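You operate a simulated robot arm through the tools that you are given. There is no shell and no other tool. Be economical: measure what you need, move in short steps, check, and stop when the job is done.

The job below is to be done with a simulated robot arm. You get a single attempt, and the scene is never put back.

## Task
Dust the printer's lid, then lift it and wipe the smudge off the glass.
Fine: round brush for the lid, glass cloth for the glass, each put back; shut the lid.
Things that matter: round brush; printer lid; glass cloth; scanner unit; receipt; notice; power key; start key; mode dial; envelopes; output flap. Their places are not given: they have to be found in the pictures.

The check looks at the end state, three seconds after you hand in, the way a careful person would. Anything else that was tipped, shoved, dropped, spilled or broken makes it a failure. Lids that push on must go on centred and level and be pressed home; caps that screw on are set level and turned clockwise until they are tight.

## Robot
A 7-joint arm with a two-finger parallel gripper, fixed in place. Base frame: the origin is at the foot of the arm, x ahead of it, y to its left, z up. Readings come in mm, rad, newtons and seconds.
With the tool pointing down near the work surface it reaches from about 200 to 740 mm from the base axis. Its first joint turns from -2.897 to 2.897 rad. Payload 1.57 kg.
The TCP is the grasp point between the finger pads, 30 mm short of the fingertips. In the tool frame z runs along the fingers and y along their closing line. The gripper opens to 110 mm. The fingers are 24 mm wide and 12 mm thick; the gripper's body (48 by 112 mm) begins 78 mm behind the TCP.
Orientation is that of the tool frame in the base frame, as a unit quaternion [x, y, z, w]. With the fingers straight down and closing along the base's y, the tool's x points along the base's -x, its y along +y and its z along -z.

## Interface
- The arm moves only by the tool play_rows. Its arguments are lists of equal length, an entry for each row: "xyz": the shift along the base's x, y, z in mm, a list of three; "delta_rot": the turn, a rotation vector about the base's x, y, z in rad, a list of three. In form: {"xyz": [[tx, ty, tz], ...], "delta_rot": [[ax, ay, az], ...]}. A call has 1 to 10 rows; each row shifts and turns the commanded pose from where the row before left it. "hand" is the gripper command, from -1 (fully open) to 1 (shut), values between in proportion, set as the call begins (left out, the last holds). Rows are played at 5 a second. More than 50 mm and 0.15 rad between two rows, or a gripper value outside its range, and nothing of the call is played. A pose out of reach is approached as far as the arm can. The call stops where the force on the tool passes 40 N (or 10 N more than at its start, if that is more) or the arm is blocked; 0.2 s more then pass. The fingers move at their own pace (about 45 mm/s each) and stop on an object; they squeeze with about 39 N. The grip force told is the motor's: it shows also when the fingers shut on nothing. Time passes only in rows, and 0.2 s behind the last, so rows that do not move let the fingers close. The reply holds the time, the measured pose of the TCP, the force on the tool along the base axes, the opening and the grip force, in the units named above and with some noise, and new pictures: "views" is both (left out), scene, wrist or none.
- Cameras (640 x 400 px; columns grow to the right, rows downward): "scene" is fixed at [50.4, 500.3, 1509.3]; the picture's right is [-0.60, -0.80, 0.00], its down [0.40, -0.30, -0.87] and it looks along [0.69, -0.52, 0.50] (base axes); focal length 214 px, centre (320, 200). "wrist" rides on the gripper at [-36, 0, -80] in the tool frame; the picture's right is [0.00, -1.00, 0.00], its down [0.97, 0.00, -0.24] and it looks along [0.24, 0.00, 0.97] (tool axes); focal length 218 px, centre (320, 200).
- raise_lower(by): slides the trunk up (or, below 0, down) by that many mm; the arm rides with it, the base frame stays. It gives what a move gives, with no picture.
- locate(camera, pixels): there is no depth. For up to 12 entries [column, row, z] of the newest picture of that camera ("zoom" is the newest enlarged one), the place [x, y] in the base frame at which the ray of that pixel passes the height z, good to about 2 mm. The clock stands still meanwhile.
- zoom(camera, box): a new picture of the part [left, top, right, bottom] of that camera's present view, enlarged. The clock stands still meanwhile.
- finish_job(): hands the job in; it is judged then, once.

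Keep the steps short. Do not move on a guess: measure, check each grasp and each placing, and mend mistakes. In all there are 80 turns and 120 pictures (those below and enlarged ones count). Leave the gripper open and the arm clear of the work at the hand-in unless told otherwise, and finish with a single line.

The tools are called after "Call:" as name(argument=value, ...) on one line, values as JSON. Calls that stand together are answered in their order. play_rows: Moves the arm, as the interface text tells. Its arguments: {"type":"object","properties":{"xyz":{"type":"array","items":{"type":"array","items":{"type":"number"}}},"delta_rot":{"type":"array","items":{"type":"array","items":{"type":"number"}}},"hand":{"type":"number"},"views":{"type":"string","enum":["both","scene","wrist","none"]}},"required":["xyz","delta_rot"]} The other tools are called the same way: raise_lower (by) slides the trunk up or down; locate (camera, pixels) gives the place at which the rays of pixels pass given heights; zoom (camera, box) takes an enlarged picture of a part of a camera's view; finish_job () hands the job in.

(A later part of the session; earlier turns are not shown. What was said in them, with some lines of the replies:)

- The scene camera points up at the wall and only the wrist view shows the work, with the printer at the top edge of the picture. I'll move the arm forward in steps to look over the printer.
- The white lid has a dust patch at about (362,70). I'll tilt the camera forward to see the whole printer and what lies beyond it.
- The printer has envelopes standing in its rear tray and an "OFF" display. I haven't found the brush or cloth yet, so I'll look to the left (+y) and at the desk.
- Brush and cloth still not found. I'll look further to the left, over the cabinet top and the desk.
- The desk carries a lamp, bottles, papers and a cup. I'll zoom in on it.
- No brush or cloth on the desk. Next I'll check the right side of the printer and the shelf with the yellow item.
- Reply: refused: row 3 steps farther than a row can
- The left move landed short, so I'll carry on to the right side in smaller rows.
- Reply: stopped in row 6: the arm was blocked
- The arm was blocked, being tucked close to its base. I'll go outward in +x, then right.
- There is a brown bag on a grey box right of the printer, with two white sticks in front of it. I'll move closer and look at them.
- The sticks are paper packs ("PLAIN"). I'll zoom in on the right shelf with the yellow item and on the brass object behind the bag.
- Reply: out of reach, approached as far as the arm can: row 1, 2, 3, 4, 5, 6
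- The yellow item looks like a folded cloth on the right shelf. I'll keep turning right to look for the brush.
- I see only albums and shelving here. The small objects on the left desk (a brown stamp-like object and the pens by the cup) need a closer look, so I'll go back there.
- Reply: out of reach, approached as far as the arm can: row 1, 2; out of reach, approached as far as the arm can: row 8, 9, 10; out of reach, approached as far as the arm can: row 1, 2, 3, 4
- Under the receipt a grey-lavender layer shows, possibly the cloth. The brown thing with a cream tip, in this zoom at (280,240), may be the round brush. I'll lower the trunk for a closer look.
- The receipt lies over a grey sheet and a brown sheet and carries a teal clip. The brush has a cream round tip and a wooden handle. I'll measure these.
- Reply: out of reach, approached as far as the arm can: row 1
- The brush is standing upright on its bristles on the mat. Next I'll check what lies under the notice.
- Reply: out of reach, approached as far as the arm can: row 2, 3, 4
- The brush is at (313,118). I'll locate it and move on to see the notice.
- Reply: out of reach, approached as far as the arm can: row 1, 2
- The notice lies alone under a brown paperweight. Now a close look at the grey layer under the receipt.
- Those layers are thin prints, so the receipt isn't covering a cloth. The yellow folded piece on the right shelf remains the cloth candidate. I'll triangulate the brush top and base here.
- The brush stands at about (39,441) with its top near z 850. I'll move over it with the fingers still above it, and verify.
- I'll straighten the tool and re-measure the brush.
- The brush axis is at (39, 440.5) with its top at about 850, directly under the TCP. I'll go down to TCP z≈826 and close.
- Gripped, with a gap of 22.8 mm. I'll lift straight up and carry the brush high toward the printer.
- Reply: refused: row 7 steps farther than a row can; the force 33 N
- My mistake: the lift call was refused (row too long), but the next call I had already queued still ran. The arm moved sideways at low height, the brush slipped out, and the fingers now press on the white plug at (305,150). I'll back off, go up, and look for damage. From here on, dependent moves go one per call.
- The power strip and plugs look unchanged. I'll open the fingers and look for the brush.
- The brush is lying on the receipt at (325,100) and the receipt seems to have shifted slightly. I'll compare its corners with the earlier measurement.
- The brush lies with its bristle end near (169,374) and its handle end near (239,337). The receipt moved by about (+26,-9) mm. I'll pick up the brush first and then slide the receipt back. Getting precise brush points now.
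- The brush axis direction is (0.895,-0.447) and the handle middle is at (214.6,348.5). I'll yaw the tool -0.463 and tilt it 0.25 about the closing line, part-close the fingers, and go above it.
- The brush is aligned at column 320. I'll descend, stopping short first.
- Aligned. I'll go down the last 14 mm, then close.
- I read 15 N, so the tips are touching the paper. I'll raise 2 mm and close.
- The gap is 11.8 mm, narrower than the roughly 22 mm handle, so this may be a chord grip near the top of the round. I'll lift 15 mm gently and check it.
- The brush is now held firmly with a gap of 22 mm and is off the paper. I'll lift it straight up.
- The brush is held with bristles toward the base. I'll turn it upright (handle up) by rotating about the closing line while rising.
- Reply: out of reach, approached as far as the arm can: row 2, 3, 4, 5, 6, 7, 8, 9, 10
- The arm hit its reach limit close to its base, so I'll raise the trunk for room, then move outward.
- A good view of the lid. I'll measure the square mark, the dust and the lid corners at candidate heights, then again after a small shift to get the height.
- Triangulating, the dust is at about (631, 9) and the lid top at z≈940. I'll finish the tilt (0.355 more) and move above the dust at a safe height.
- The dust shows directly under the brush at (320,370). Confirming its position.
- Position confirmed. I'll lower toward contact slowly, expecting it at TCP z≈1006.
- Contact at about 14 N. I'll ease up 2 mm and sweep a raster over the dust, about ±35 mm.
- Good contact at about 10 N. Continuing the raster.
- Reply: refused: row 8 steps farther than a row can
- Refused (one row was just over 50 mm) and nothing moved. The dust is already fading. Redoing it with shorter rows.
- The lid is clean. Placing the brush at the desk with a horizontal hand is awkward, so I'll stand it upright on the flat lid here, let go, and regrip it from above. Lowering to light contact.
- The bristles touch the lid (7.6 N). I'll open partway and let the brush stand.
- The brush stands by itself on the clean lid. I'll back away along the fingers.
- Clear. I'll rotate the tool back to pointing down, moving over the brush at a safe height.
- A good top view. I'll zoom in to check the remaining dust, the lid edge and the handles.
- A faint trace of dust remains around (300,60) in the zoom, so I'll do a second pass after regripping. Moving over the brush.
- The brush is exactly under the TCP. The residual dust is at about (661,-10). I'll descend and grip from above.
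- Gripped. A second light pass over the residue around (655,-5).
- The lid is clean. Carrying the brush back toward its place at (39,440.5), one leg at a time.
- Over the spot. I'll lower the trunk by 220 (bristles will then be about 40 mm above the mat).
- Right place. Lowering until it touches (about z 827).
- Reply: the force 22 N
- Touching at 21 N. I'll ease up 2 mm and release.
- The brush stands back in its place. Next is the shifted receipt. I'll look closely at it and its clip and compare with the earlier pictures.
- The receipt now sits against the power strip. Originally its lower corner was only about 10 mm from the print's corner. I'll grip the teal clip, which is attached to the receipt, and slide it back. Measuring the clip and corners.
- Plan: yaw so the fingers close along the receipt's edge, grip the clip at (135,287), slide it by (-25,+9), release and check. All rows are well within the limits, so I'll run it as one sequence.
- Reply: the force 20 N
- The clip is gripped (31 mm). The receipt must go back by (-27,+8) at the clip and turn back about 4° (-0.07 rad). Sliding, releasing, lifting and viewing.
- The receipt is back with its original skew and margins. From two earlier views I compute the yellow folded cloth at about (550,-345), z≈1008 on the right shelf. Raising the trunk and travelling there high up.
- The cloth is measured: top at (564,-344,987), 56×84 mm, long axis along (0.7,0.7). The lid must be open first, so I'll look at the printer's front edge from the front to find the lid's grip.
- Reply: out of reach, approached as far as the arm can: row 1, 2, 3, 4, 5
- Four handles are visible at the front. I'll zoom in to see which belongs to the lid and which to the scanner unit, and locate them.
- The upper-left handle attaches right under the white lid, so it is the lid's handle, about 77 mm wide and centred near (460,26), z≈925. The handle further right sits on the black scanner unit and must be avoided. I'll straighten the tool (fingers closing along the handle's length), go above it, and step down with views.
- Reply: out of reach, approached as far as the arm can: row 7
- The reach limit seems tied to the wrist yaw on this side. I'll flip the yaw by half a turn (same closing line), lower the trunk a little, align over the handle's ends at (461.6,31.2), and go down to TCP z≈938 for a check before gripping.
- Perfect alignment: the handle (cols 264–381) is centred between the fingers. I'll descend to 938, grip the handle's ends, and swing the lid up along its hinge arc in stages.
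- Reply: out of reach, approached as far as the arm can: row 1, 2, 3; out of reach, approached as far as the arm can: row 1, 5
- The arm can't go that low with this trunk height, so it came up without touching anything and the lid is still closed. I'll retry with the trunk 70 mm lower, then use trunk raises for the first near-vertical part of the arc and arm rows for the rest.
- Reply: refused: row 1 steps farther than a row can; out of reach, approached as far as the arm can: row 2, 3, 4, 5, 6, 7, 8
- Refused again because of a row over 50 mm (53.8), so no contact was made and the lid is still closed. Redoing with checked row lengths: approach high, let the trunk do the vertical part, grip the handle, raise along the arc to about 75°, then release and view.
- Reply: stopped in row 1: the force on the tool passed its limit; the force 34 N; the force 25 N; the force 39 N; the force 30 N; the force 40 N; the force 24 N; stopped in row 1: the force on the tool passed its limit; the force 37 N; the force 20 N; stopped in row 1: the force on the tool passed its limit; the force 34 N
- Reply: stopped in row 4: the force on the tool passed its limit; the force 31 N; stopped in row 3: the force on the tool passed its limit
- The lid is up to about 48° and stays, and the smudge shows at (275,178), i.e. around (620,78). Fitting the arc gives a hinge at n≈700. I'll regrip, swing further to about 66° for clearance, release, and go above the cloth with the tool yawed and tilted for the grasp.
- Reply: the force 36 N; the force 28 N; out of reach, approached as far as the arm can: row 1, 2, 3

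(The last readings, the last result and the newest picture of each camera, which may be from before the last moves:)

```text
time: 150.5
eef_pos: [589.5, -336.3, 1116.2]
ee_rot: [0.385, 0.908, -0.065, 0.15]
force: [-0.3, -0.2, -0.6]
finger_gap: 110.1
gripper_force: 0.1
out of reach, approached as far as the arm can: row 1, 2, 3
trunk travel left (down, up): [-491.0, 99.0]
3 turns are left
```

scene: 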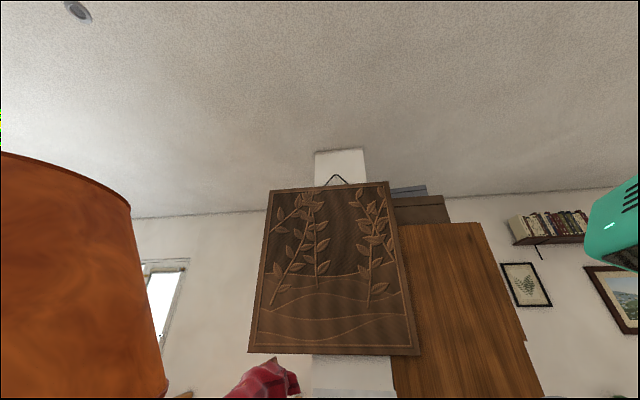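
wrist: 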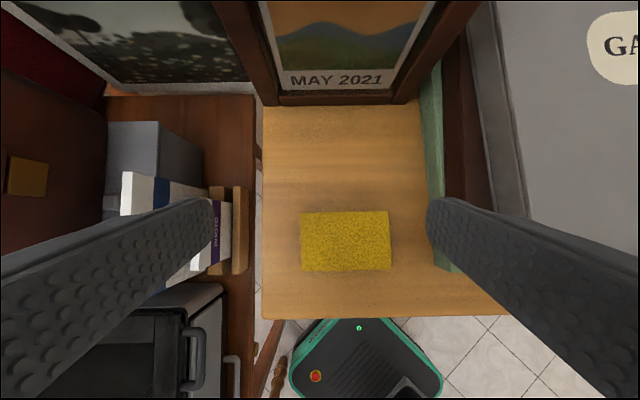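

The lid stands open at about 66° and the smudge is centred near (618,82). The cloth is confirmed at (563,-345). With few turns left, I'll run the cloth cycle as one checked chain: straighten, grip, carry low in front of the printer, touch the glass with a force guard, wipe, return the cloth to the same spot with a guard, and release.

Call:
play_rows(xyz=[[-8.7, -2.7, 0], [-8.7, -2.7, 0], [-8.7, -2.7, 0], [0, 0, -16], [0, 0, 0]], delta_rot=[[0.079, 0.075, 0], [0.079, 0.075, 0], [0.079, 0.075, 0], [0, 0, 0], [0, 0, 0]], views="none")

Call:
raise_lower(by=-88)

Call:
play_rows(xyz=[[0, 0, -4], [0, 0, -4], [0, 0, -3], [0, 0, 0]], delta_rot=[[0, 0, 0], [0, 0, 0], [0, 0, 0], [0, 0, 0]], views="wrist")

Call:
play_rows(xyz=[[0, 0, 0], [0, 0, 0], [0, 0, 0], [0, 0, 0]], delta_rot=[[0, 0, 0], [0, 0, 0], [0, 0, 0], [0, 0, 0]], hand=1, views="none")

Call:
play_rows(xyz=[[0, 0, 10], [0, 0, 20], [0, 0, 20]], delta_rot=[[0, 0, 0], [0, 0, 0], [0, 0, 0]], views="wrist")

Call:
raise_lower(by=60)

Call:
play_rows(xyz=[[-10.6, 40.75, 0], [-10.6, 40.75, 0], [-10.6, 40.75, 0], [-10.6, 40.75, 0], [-10.6, 40.75, 0], [-10.6, 40.75, 0], [0, 0, 0]], delta_rot=[[0, 0, 0], [0, 0, 0], [0, 0, 0], [0, 0, 0], [0, 0, 0], [0, 0, 0], [0, 0, 0]], views="none")

Call:
raise_lower(by=-100)

Call:
play_rows(xyz=[[24, 36.6, 0], [24, 36.6, 0], [24, 36.6, 0], [24, 36.6, 0], [24, 36.6, 0], [0, 0, 0]], delta_rot=[[0, 0, 0], [0, 0, 0], [0, 0, 0], [0, 0, 0], [0, 0, 0], [0, 0, 0]], views="wrist")

Call:
play_rows(xyz=[[0, 0, -20], [0, 0, -15], [0, 0, -3], [0, 0, -3], [0, 0, -3], [0, 0, -3], [0, 0, -3], [0, 0, -3], [0, 0, -3], [0, 0, -3]], delta_rot=[[0, 0, 0], [0, 0, 0], [0, 0, 0], [0, 0, 0], [0, 0, 0], [0, 0, 0], [0, 0, 0], [0, 0, 0], [0, 0, 0], [0, 0, 0]], views="none")

Call:
play_rows(xyz=[[0, 0, -3], [0, 0, -3], [0, 0, -3], [0, 0, -3], [0, 0, -3], [0, 0, -3], [0, 0, -3], [0, 0, -3], [0, 0, -3], [0, 0, -3]], delta_rot=[[0, 0, 0], [0, 0, 0], [0, 0, 0], [0, 0, 0], [0, 0, 0], [0, 0, 0], [0, 0, 0], [0, 0, 0], [0, 0, 0], [0, 0, 0]], views="none")

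Call:
play_rows(xyz=[[0, 0, -2.5], [17.9, -17.5, 0], [17.9, -17.5, 0], [-17.9, 17.5, 0], [-17.9, 17.5, 0], [-17.9, 17.5, 0], [-17.9, 17.5, 0], [8.4, 8.6, 0], [17.9, -17.5, 0], [17.9, -17.5, 0]], delta_rot=[[0, 0, 0], [0, 0, 0], [0, 0, 0], [0, 0, 0], [0, 0, 0], [0, 0, 0], [0, 0, 0], [0, 0, 0], [0, 0, 0], [0, 0, 0]], views="none")

Call:
play_rows(xyz=[[17.9, -17.5, 0], [17.9, -17.5, 0], [-16.8, -17.2, 0], [-17.9, 17.5, 0], [-17.9, 17.5, 0], [-17.9, 17.5, 0], [-17.9, 17.5, 0], [8.4, 8.6, 0], [17.9, -17.5, 0], [17.9, -17.5, 0]], delta_rot=[[0, 0, 0], [0, 0, 0], [0, 0, 0], [0, 0, 0], [0, 0, 0], [0, 0, 0], [0, 0, 0], [0, 0, 0], [0, 0, 0], [0, 0, 0]], views="none")

Call:
play_rows(xyz=[[0, 0, 2.5], [0, 0, 25], [0, 0, 26], [-24, -36.6, 0], [-24, -36.6, 0], [-24, -36.6, 0], [-24, -36.6, 0], [-24, -36.6, 0], [0, 0, 0]], delta_rot=[[0, 0, 0], [0, 0, 0], [0, 0, 0], [0, 0, 0], [0, 0, 0], [0, 0, 0], [0, 0, 0], [0, 0, 0], [0, 0, 0]], views="wrist")

Call:
raise_lower(by=100)

Call:
play_rows(xyz=[[10.6, -40.75, 0], [10.6, -40.75, 0], [10.6, -40.75, 0], [10.6, -40.75, 0], [10.6, -40.75, 0], [10.6, -40.75, 0], [0, 0, 0]], delta_rot=[[0, 0, 0], [0, 0, 0], [0, 0, 0], [0, 0, 0], [0, 0, 0], [0, 0, 0], [0, 0, 0]], views="none")

Call:
raise_lower(by=-60)

Call:
play_rows(xyz=[[0, 0, -15], [0, 0, -15], [0, 0, -5], [0, 0, -5], [0, 0, -5], [0, 0, -5], [0, 0, -5], [0, 0, -5], [0, 0, -5], [0, 0, -5]], delta_rot=[[0, 0, 0], [0, 0, 0], [0, 0, 0], [0, 0, 0], [0, 0, 0], [0, 0, 0], [0, 0, 0], [0, 0, 0], [0, 0, 0], [0, 0, 0]], views="wrist")

Call:
play_rows(xyz=[[0, 0, 0], [0, 0, 0], [0, 0, 0], [0, 0, 0]], delta_rot=[[0, 0, 0], [0, 0, 0], [0, 0, 0], [0, 0, 0]], hand=-1, views="none")

Call:
play_rows(xyz=[[0, 0, 20], [0, 0, 30], [0, 0, 0]], delta_rot=[[0, 0, 0], [0, 0, 0], [0, 0, 0]], views="wrist")

```text
time: 151.7
eef_pos: [567.4, -345.3, 1101.8]
ee_rot: [0.39, 0.921, -0.002, 0.008]
force: [-0.4, 1.0, -0.4]
finger_gap: 110.3
gripper_force: 0.1
out of reach, approached as far as the arm can: row 3
trunk travel left (down, up): [-491.0, 99.0]
```

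```text
time: 152.9
eef_pos: [566.7, -344.4, 1014.9]
ee_rot: [0.39, 0.921, -0.002, 0.008]
force: [0.3, 0.1, -0.1]
finger_gap: 109.9
gripper_force: 0.1
trunk travel left (down, up): [-403.0, 187.0]
```

```text
time: 153.9
eef_pos: [565.2, -344.9, 1001.1]
ee_rot: [0.39, 0.921, -0.001, 0.008]
force: [0.1, -0.5, -0.2]
finger_gap: 110.4
gripper_force: 0.1
trunk travel left (down, up): [-403.0, 187.0]
```

wrist: 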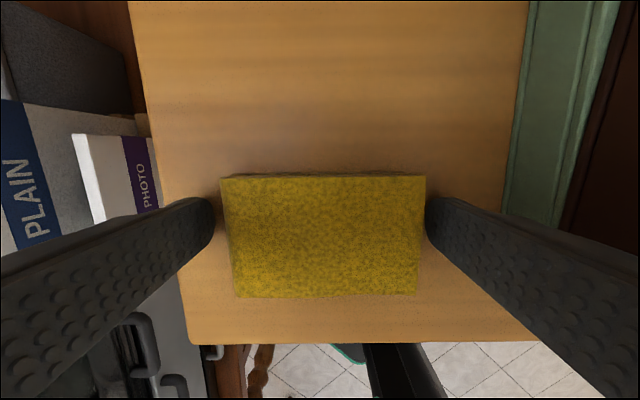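

```text
time: 154.9
eef_pos: [567.1, -345.1, 1002.7]
ee_rot: [0.39, 0.921, -0.002, 0.009]
force: [0.7, -0.3, 1.0]
finger_gap: 83.9
gripper_force: 35.8
trunk travel left (down, up): [-403.0, 187.0]
```

```text
time: 155.7
eef_pos: [568.2, -345.3, 1051.5]
ee_rot: [0.39, 0.921, -0.003, 0.008]
force: [-0.2, -0.7, -0.4]
finger_gap: 83.7
gripper_force: 38.9
trunk travel left (down, up): [-403.0, 187.0]
```

wrist: 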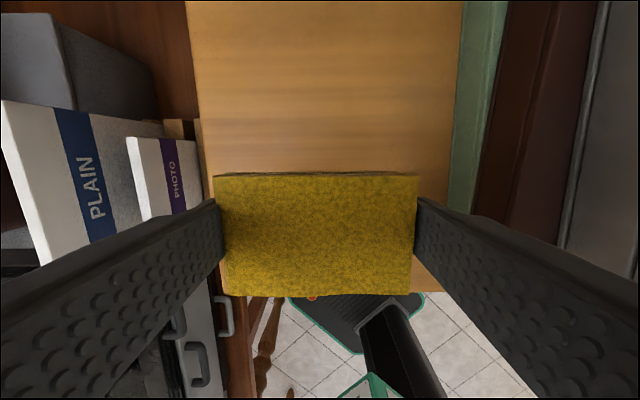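

```text
time: 156.7
eef_pos: [567.2, -345.5, 1111.7]
ee_rot: [0.39, 0.921, -0.002, 0.007]
force: [0.5, -0.2, -0.3]
finger_gap: 83.9
gripper_force: 39.5
trunk travel left (down, up): [-463.0, 127.0]
```

```text
time: 158.3
eef_pos: [503.0, -100.0, 1110.9]
ee_rot: [0.391, 0.921, -0.002, 0.008]
force: [-0.9, 0.8, -0.8]
finger_gap: 83.7
gripper_force: 39.2
trunk travel left (down, up): [-463.0, 127.0]
```

```text
time: 159.7
eef_pos: [502.5, -100.5, 1011.7]
ee_rot: [0.389, 0.921, -0.001, 0.008]
force: [0.1, -0.5, -0.1]
finger_gap: 83.6
gripper_force: 39.2
trunk travel left (down, up): [-363.0, 227.0]
```

```text
time: 161.1
eef_pos: [625.2, 84.5, 1010.2]
ee_rot: [0.39, 0.921, -0.001, 0.008]
force: [0.9, -0.2, -0.5]
finger_gap: 83.6
gripper_force: 39.1
trunk travel left (down, up): [-363.0, 227.0]
```

wrist: 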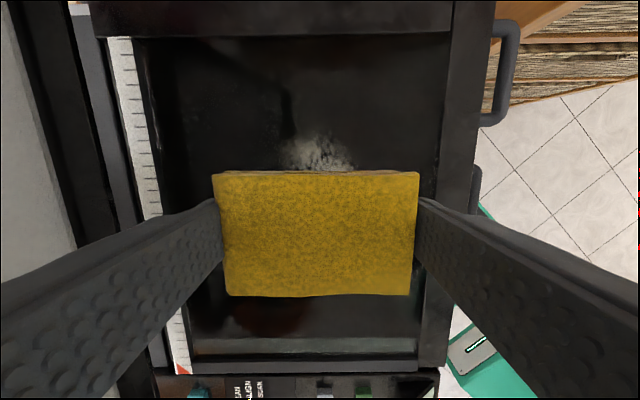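

```text
time: 163.3
eef_pos: [623.7, 82.7, 952.3]
ee_rot: [0.39, 0.921, -0.001, 0.007]
force: [0.4, 0.5, 0.1]
finger_gap: 83.7
gripper_force: 38.3
trunk travel left (down, up): [-363.0, 227.0]
```

```text
time: 165.4
eef_pos: [624.2, 83.9, 932.8]
ee_rot: [0.39, 0.921, 0.002, 0.014]
force: [-0.1, -0.3, 12.0]
finger_gap: 83.6
gripper_force: 38.8
trunk travel left (down, up): [-363.0, 227.0]
stopped in row 10: the force on the tool passed its limit (the readings are from after the stop); the commanded pose is now the measured one
```

```text
time: 166.8
eef_pos: [615.0, 100.6, 933.0]
ee_rot: [0.385, 0.923, 0.004, 0.018]
force: [0.2, 2.5, 6.1]
finger_gap: 83.5
gripper_force: 39.0
trunk travel left (down, up): [-363.0, 227.0]
stopped in row 6: the force on the tool passed its limit (the readings are from after the stop); the commanded pose is now the measured one
```

```text
time: 169.0
eef_pos: [608.9, 86.6, 931.8]
ee_rot: [0.387, 0.922, 0.004, 0.018]
force: [-3.9, 10.9, 15.6]
finger_gap: 83.4
gripper_force: 39.3
trunk travel left (down, up): [-363.0, 227.0]
```

```text
time: 171.0
eef_pos: [487.0, -97.4, 986.5]
ee_rot: [0.386, 0.922, 0.004, 0.016]
force: [0.1, -0.2, 0.3]
finger_gap: 83.6
gripper_force: 38.4
trunk travel left (down, up): [-363.0, 227.0]
```

wrist: 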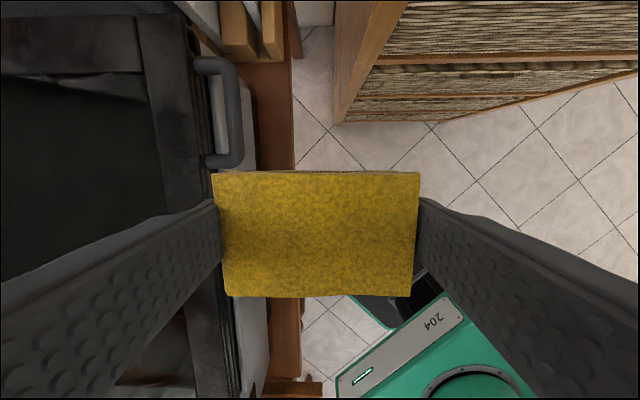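

```text
time: 172.3
eef_pos: [487.5, -95.2, 1084.6]
ee_rot: [0.388, 0.922, 0.004, 0.017]
force: [0.0, -0.4, -0.8]
finger_gap: 83.6
gripper_force: 38.9
trunk travel left (down, up): [-463.0, 127.0]
```

```text
time: 173.9
eef_pos: [550.8, -340.8, 1084.4]
ee_rot: [0.387, 0.922, -0.003, 0.014]
force: [1.0, -0.8, -1.0]
finger_gap: 83.7
gripper_force: 39.6
trunk travel left (down, up): [-463.0, 127.0]
```

```text
time: 174.9
eef_pos: [550.6, -337.4, 1025.5]
ee_rot: [0.388, 0.922, -0.003, 0.016]
force: [0.1, 0.8, 0.4]
finger_gap: 83.7
gripper_force: 39.0
trunk travel left (down, up): [-403.0, 187.0]
```

```text
time: 175.8
eef_pos: [551.3, -337.9, 1001.3]
ee_rot: [0.388, 0.921, -0.005, 0.026]
force: [-5.8, 0.5, 13.1]
finger_gap: 83.7
gripper_force: 39.1
trunk travel left (down, up): [-403.0, 187.0]
stopped in row 4: the force on the tool passed its limit (the readings are from after the stop); the commanded pose is now the measured one
```

wrist: 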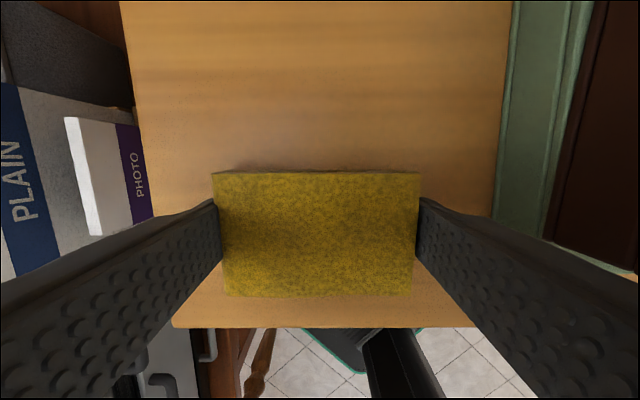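

```text
time: 176.8
eef_pos: [552.5, -337.6, 1003.6]
ee_rot: [0.388, 0.921, -0.006, 0.027]
force: [13.2, 16.0, 27.4]
finger_gap: 90.5
gripper_force: 0.0
trunk travel left (down, up): [-403.0, 187.0]
```

```text
time: 177.6
eef_pos: [551.7, -337.0, 1047.4]
ee_rot: [0.388, 0.921, -0.004, 0.023]
force: [0.1, 0.4, -0.1]
finger_gap: 109.9
gripper_force: 0.1
trunk travel left (down, up): [-403.0, 187.0]
2 turns are left
```

wrist: 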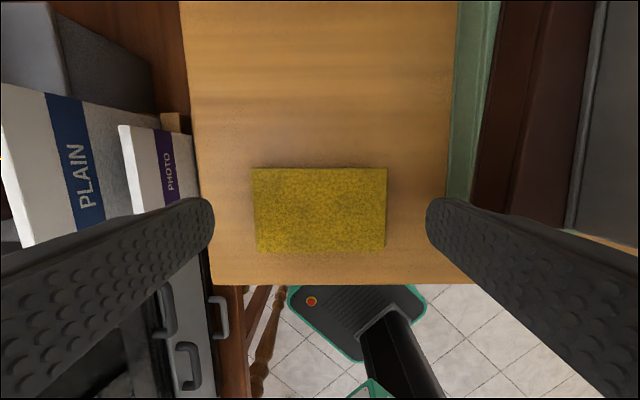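

The cloth is back on its shelf (about 14 mm from where it lay) and the lid is still up. Next I'll close the lid: go back in front of the handle with the flipped yaw, regrip, follow the fitted arc down (arm rows, then trunk steps), release, and press the lid home near its front edge with a force guard.

Call:
raise_lower(by=148)

Call:
play_rows(xyz=[[0, 0, 0], [0, 41.85, 4.5], [0, 41.85, 4.5], [0, 41.85, 4.5], [0, 41.85, 4.5], [0, 41.85, 4.5]], delta_rot=[[0.025, 0.039, 0], [0, 0, -0.1405], [0, 0, -0.1405], [0, 0, -0.1405], [0, 0, -0.1405], [0, 0, -0.1405]], hand=-1, views="none")

Call:
play_rows(xyz=[[0, 41.85, 4.5], [0, 41.85, 4.5], [0, 41.85, 4.5], [0, 41.85, 4.5], [0, 41.85, 4.5], [0.6, 41.85, 4.6], [0, 0, 0], [0, 0, 0]], delta_rot=[[0, 0, -0.1405], [0, 0, -0.1405], [0, 0, -0.1405], [0, 0, -0.1405], [0, 0, -0.1405], [0, 0, -0.1405], [0, 0, 0], [0, 0, 0]], views="wrist")

Call:
play_rows(xyz=[[20, 20, 0], [20, 20, 0], [19, 20, 0], [0, 0, 0]], delta_rot=[[0, 0, 0], [0, 0, 0], [0, 0, 0], [0, 0, 0]], views="none")

Call:
play_rows(xyz=[[0, 0, 0], [0, 0, 0], [0, 0, 0], [0, 0, 0]], delta_rot=[[0, 0, 0], [0, 0, 0], [0, 0, 0], [0, 0, 0]], hand=1, views="none")

Call:
play_rows(xyz=[[-17.4, -17.8, -5.7], [-15, -15.4, -12.4], [-14.4, -14.7, -13.9]], delta_rot=[[0, 0, 0], [0, 0, 0], [0, 0, 0]], views="none")

Call:
play_rows(xyz=[[-13.7, -14, -15.3], [-12.9, -13.2, -16.6], [-12.1, -12.4, -17.9]], delta_rot=[[0, 0, 0], [0, 0, 0], [0, 0, 0]], views="none")

Call:
play_rows(xyz=[[-11.1, -11.4, -19], [-10.2, -10.4, -20], [-9.2, -9.4, -21.1]], delta_rot=[[0, 0, 0], [0, 0, 0], [0, 0, 0]], views="wrist")

Call:
play_rows(xyz=[[-4.2, -4.3, 0]], delta_rot=[[0, 0, 0]], views="none")

Call:
raise_lower(by=-22)

Call:
play_rows(xyz=[[-7.7, -7.9, 0]], delta_rot=[[0, 0, 0]], views="none")

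Call:
raise_lower(by=-23)

Call:
play_rows(xyz=[[-6.3, -6.4, 0]], delta_rot=[[0, 0, 0]], views="none")

Call:
raise_lower(by=-23)

Call:
play_rows(xyz=[[-5.6, -5.7, 0]], delta_rot=[[0, 0, 0]], views="none")

Call:
raise_lower(by=-24)

Call:
play_rows(xyz=[[-4.2, -4.3, 0]], delta_rot=[[0, 0, 0]], views="none")

Call:
raise_lower(by=-24)

Call:
play_rows(xyz=[[-3.1, -3.2, 0]], delta_rot=[[0, 0, 0]], views="none")

Call:
raise_lower(by=-25)

Call:
play_rows(xyz=[[-1.7, -1.8, 0]], delta_rot=[[0, 0, 0]], views="none")

Call:
raise_lower(by=-25)

Call:
play_rows(xyz=[[0, 0, 0], [0, 0, 0], [0, 0, 0], [0, 0, 0]], delta_rot=[[0, 0, 0], [0, 0, 0], [0, 0, 0], [0, 0, 0]], hand=-1, views="wrist")

Call:
play_rows(xyz=[[0, 0, 40], [0, 0, 40], [0, 0, 0]], delta_rot=[[0, 0, 0], [0, 0, 0], [0, 0, 0]], views="wrist")

```text
time: 179.3
eef_pos: [552.2, -337.9, 1196.4]
ee_rot: [0.389, 0.921, -0.004, 0.024]
force: [-0.6, -0.1, 0.6]
finger_gap: 110.0
gripper_force: 0.1
trunk travel left (down, up): [-551.0, 39.0]
```

```text
time: 180.7
eef_pos: [552.0, -128.9, 1218.9]
ee_rot: [0.682, 0.731, 0.0, 0.001]
force: [0.4, 0.7, -0.1]
finger_gap: 109.8
gripper_force: 0.1
trunk travel left (down, up): [-551.0, 39.0]
```

```text
time: 182.5
eef_pos: [553.1, 121.5, 1245.8]
ee_rot: [0.922, 0.388, 0.0, 0.001]
force: [-0.7, -0.3, -1.0]
finger_gap: 110.2
gripper_force: 0.1
trunk travel left (down, up): [-551.0, 39.0]
```

wrist: 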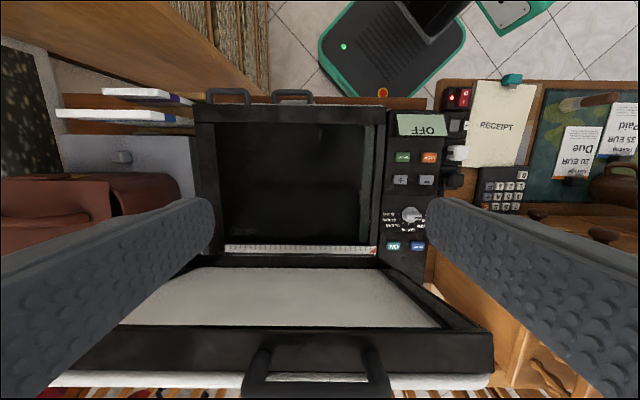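

```text
time: 183.5
eef_pos: [611.2, 183.9, 1245.2]
ee_rot: [0.921, 0.389, -0.002, 0.0]
force: [0.1, 1.0, 0.2]
finger_gap: 110.2
gripper_force: 0.0
trunk travel left (down, up): [-551.0, 39.0]
```

```text
time: 184.5
eef_pos: [613.5, 180.4, 1244.3]
ee_rot: [0.922, 0.388, -0.001, 0.0]
force: [8.9, -10.3, 0.8]
finger_gap: 81.0
gripper_force: 34.0
trunk travel left (down, up): [-551.0, 39.0]
```

```text
time: 185.3
eef_pos: [565.0, 133.3, 1214.8]
ee_rot: [0.921, 0.389, -0.001, 0.0]
force: [10.1, -8.8, 3.4]
finger_gap: 80.8
gripper_force: 44.7
trunk travel left (down, up): [-551.0, 39.0]
```

```text
time: 186.1
eef_pos: [524.8, 91.8, 1164.9]
ee_rot: [0.922, 0.388, 0.0, -0.001]
force: [0.6, -14.7, 15.7]
finger_gap: 80.9
gripper_force: 45.3
trunk travel left (down, up): [-551.0, 39.0]
```

```text
time: 186.9
eef_pos: [494.5, 63.3, 1103.5]
ee_rot: [0.921, 0.389, -0.001, -0.001]
force: [-2.8, -10.2, 10.2]
finger_gap: 80.8
gripper_force: 44.8
trunk travel left (down, up): [-551.0, 39.0]
```

wrist: 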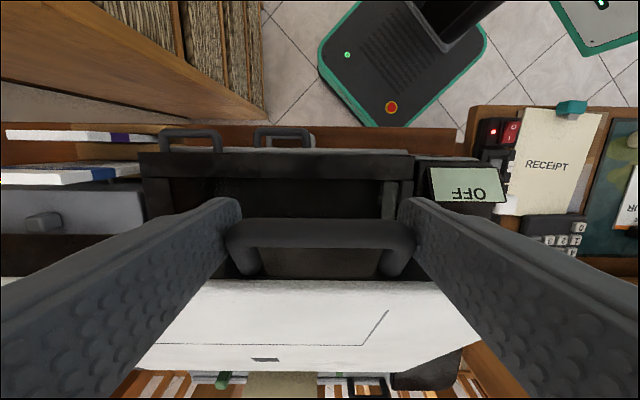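

```text
time: 187.3
eef_pos: [493.8, 62.1, 1101.3]
ee_rot: [0.92, 0.391, 0.0, 0.0]
force: [15.0, 10.6, -6.9]
finger_gap: 80.9
gripper_force: 45.3
trunk travel left (down, up): [-551.0, 39.0]
```

```text
time: 188.0
eef_pos: [487.0, 54.8, 1082.8]
ee_rot: [0.922, 0.387, -0.004, -0.001]
force: [-22.2, -25.5, 15.0]
finger_gap: 81.0
gripper_force: 45.0
trunk travel left (down, up): [-529.0, 61.0]
```

```text
time: 188.4
eef_pos: [486.4, 54.2, 1081.4]
ee_rot: [0.921, 0.39, 0.002, 0.001]
force: [7.6, 7.2, -2.0]
finger_gap: 81.0
gripper_force: 45.5
trunk travel left (down, up): [-529.0, 61.0]
```

```text
time: 189.1
eef_pos: [480.2, 48.0, 1059.3]
ee_rot: [0.922, 0.387, -0.003, 0.0]
force: [-21.9, -22.1, 11.0]
finger_gap: 80.9
gripper_force: 44.5
trunk travel left (down, up): [-506.0, 84.0]
```

```text
time: 189.5
eef_pos: [480.1, 49.0, 1058.8]
ee_rot: [0.92, 0.391, 0.0, 0.001]
force: [3.0, 8.0, -4.4]
finger_gap: 81.0
gripper_force: 45.5
trunk travel left (down, up): [-506.0, 84.0]
```

```text
time: 190.2
eef_pos: [474.1, 41.8, 1036.1]
ee_rot: [0.922, 0.387, -0.002, 0.001]
force: [-19.7, -15.7, 6.3]
finger_gap: 80.8
gripper_force: 44.7
trunk travel left (down, up): [-483.0, 107.0]
```

```text
time: 190.6
eef_pos: [474.3, 43.1, 1036.5]
ee_rot: [0.92, 0.391, 0.0, 0.001]
force: [3.0, 13.0, -4.9]
finger_gap: 80.7
gripper_force: 45.3
trunk travel left (down, up): [-483.0, 107.0]
```

```text
time: 191.3
eef_pos: [469.7, 37.9, 1012.7]
ee_rot: [0.922, 0.388, -0.002, 0.0]
force: [-16.8, -7.0, 3.0]
finger_gap: 80.8
gripper_force: 45.1
trunk travel left (down, up): [-459.0, 131.0]
```

```text
time: 191.7
eef_pos: [469.6, 39.1, 1011.3]
ee_rot: [0.921, 0.39, 0.0, 0.001]
force: [1.8, 15.1, -4.9]
finger_gap: 81.0
gripper_force: 45.1
trunk travel left (down, up): [-459.0, 131.0]
```

```text
time: 192.4
eef_pos: [466.8, 33.8, 987.1]
ee_rot: [0.922, 0.388, -0.001, 0.0]
force: [-14.9, -0.1, 0.7]
finger_gap: 80.7
gripper_force: 45.2
trunk travel left (down, up): [-435.0, 155.0]
```

```text
time: 192.8
eef_pos: [465.9, 34.6, 986.5]
ee_rot: [0.921, 0.39, 0.0, 0.001]
force: [2.1, 18.7, -5.8]
finger_gap: 80.6
gripper_force: 45.1
trunk travel left (down, up): [-435.0, 155.0]
```

```text
time: 193.5
eef_pos: [463.9, 33.2, 961.4]
ee_rot: [0.921, 0.389, -0.002, 0.001]
force: [-10.2, 9.4, -0.7]
finger_gap: 81.0
gripper_force: 44.9
trunk travel left (down, up): [-410.0, 180.0]
```

```text
time: 193.9
eef_pos: [463.6, 32.4, 961.6]
ee_rot: [0.921, 0.389, -0.001, 0.002]
force: [0.2, 21.0, -1.7]
finger_gap: 80.6
gripper_force: 45.0
trunk travel left (down, up): [-410.0, 180.0]
```

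```text
time: 194.6
eef_pos: [461.4, 31.5, 938.0]
ee_rot: [0.921, 0.389, -0.001, 0.001]
force: [-5.7, 16.4, 0.1]
finger_gap: 80.6
gripper_force: 44.8
trunk travel left (down, up): [-385.0, 205.0]
```

```text
time: 195.6
eef_pos: [463.2, 30.6, 937.5]
ee_rot: [0.921, 0.389, -0.001, 0.001]
force: [-0.1, -0.2, -0.1]
finger_gap: 110.1
gripper_force: 0.2
trunk travel left (down, up): [-385.0, 205.0]
```

wrist: 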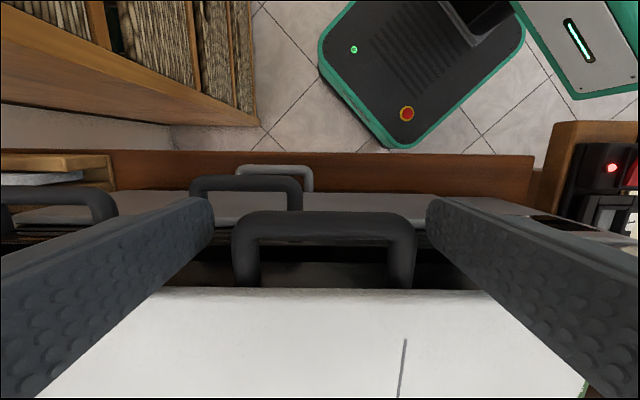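

```text
time: 196.4
eef_pos: [464.1, 28.8, 1018.2]
ee_rot: [0.921, 0.39, -0.002, 0.001]
force: [-0.3, -0.4, -0.8]
finger_gap: 110.2
gripper_force: 0.1
trunk travel left (down, up): [-385.0, 205.0]
1 turns are left
```

wrist: 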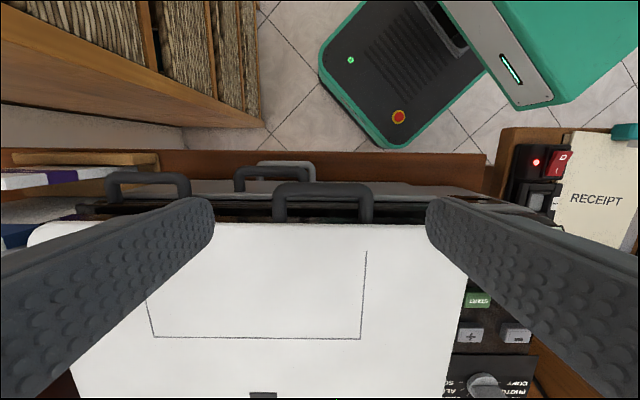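

The glass came out clean in the view before closing, and the lid is back down at its original handle height (938, against 937.6 at the start). I'll move the arm clear with the gripper open and hand in.

Call:
play_rows(xyz=[[0, 0, 40], [0, 0, 40], [0, 0, 40], [0, 0, 0]], delta_rot=[[0, 0, 0], [0, 0, 0], [0, 0, 0], [0, 0, 0]], hand=-1, views="none")

Call:
finish_job()

```text
time: 197.4
eef_pos: [463.0, 28.2, 1139.5]
ee_rot: [0.921, 0.39, 0.0, 0.0]
force: [0.1, 0.3, 0.2]
finger_gap: 109.9
gripper_force: 0.0
trunk travel left (down, up): [-385.0, 205.0]
```

```text
The job is handed in.
```

The lid is dusted and shut, the glass looks clean, and the brush is back in place; the cloth is back about 14 mm off its spot, and the receipt, which I knocked when I dropped the brush on it, was slid back by eye, so its placing and the calculator beside it are not confirmed exact.
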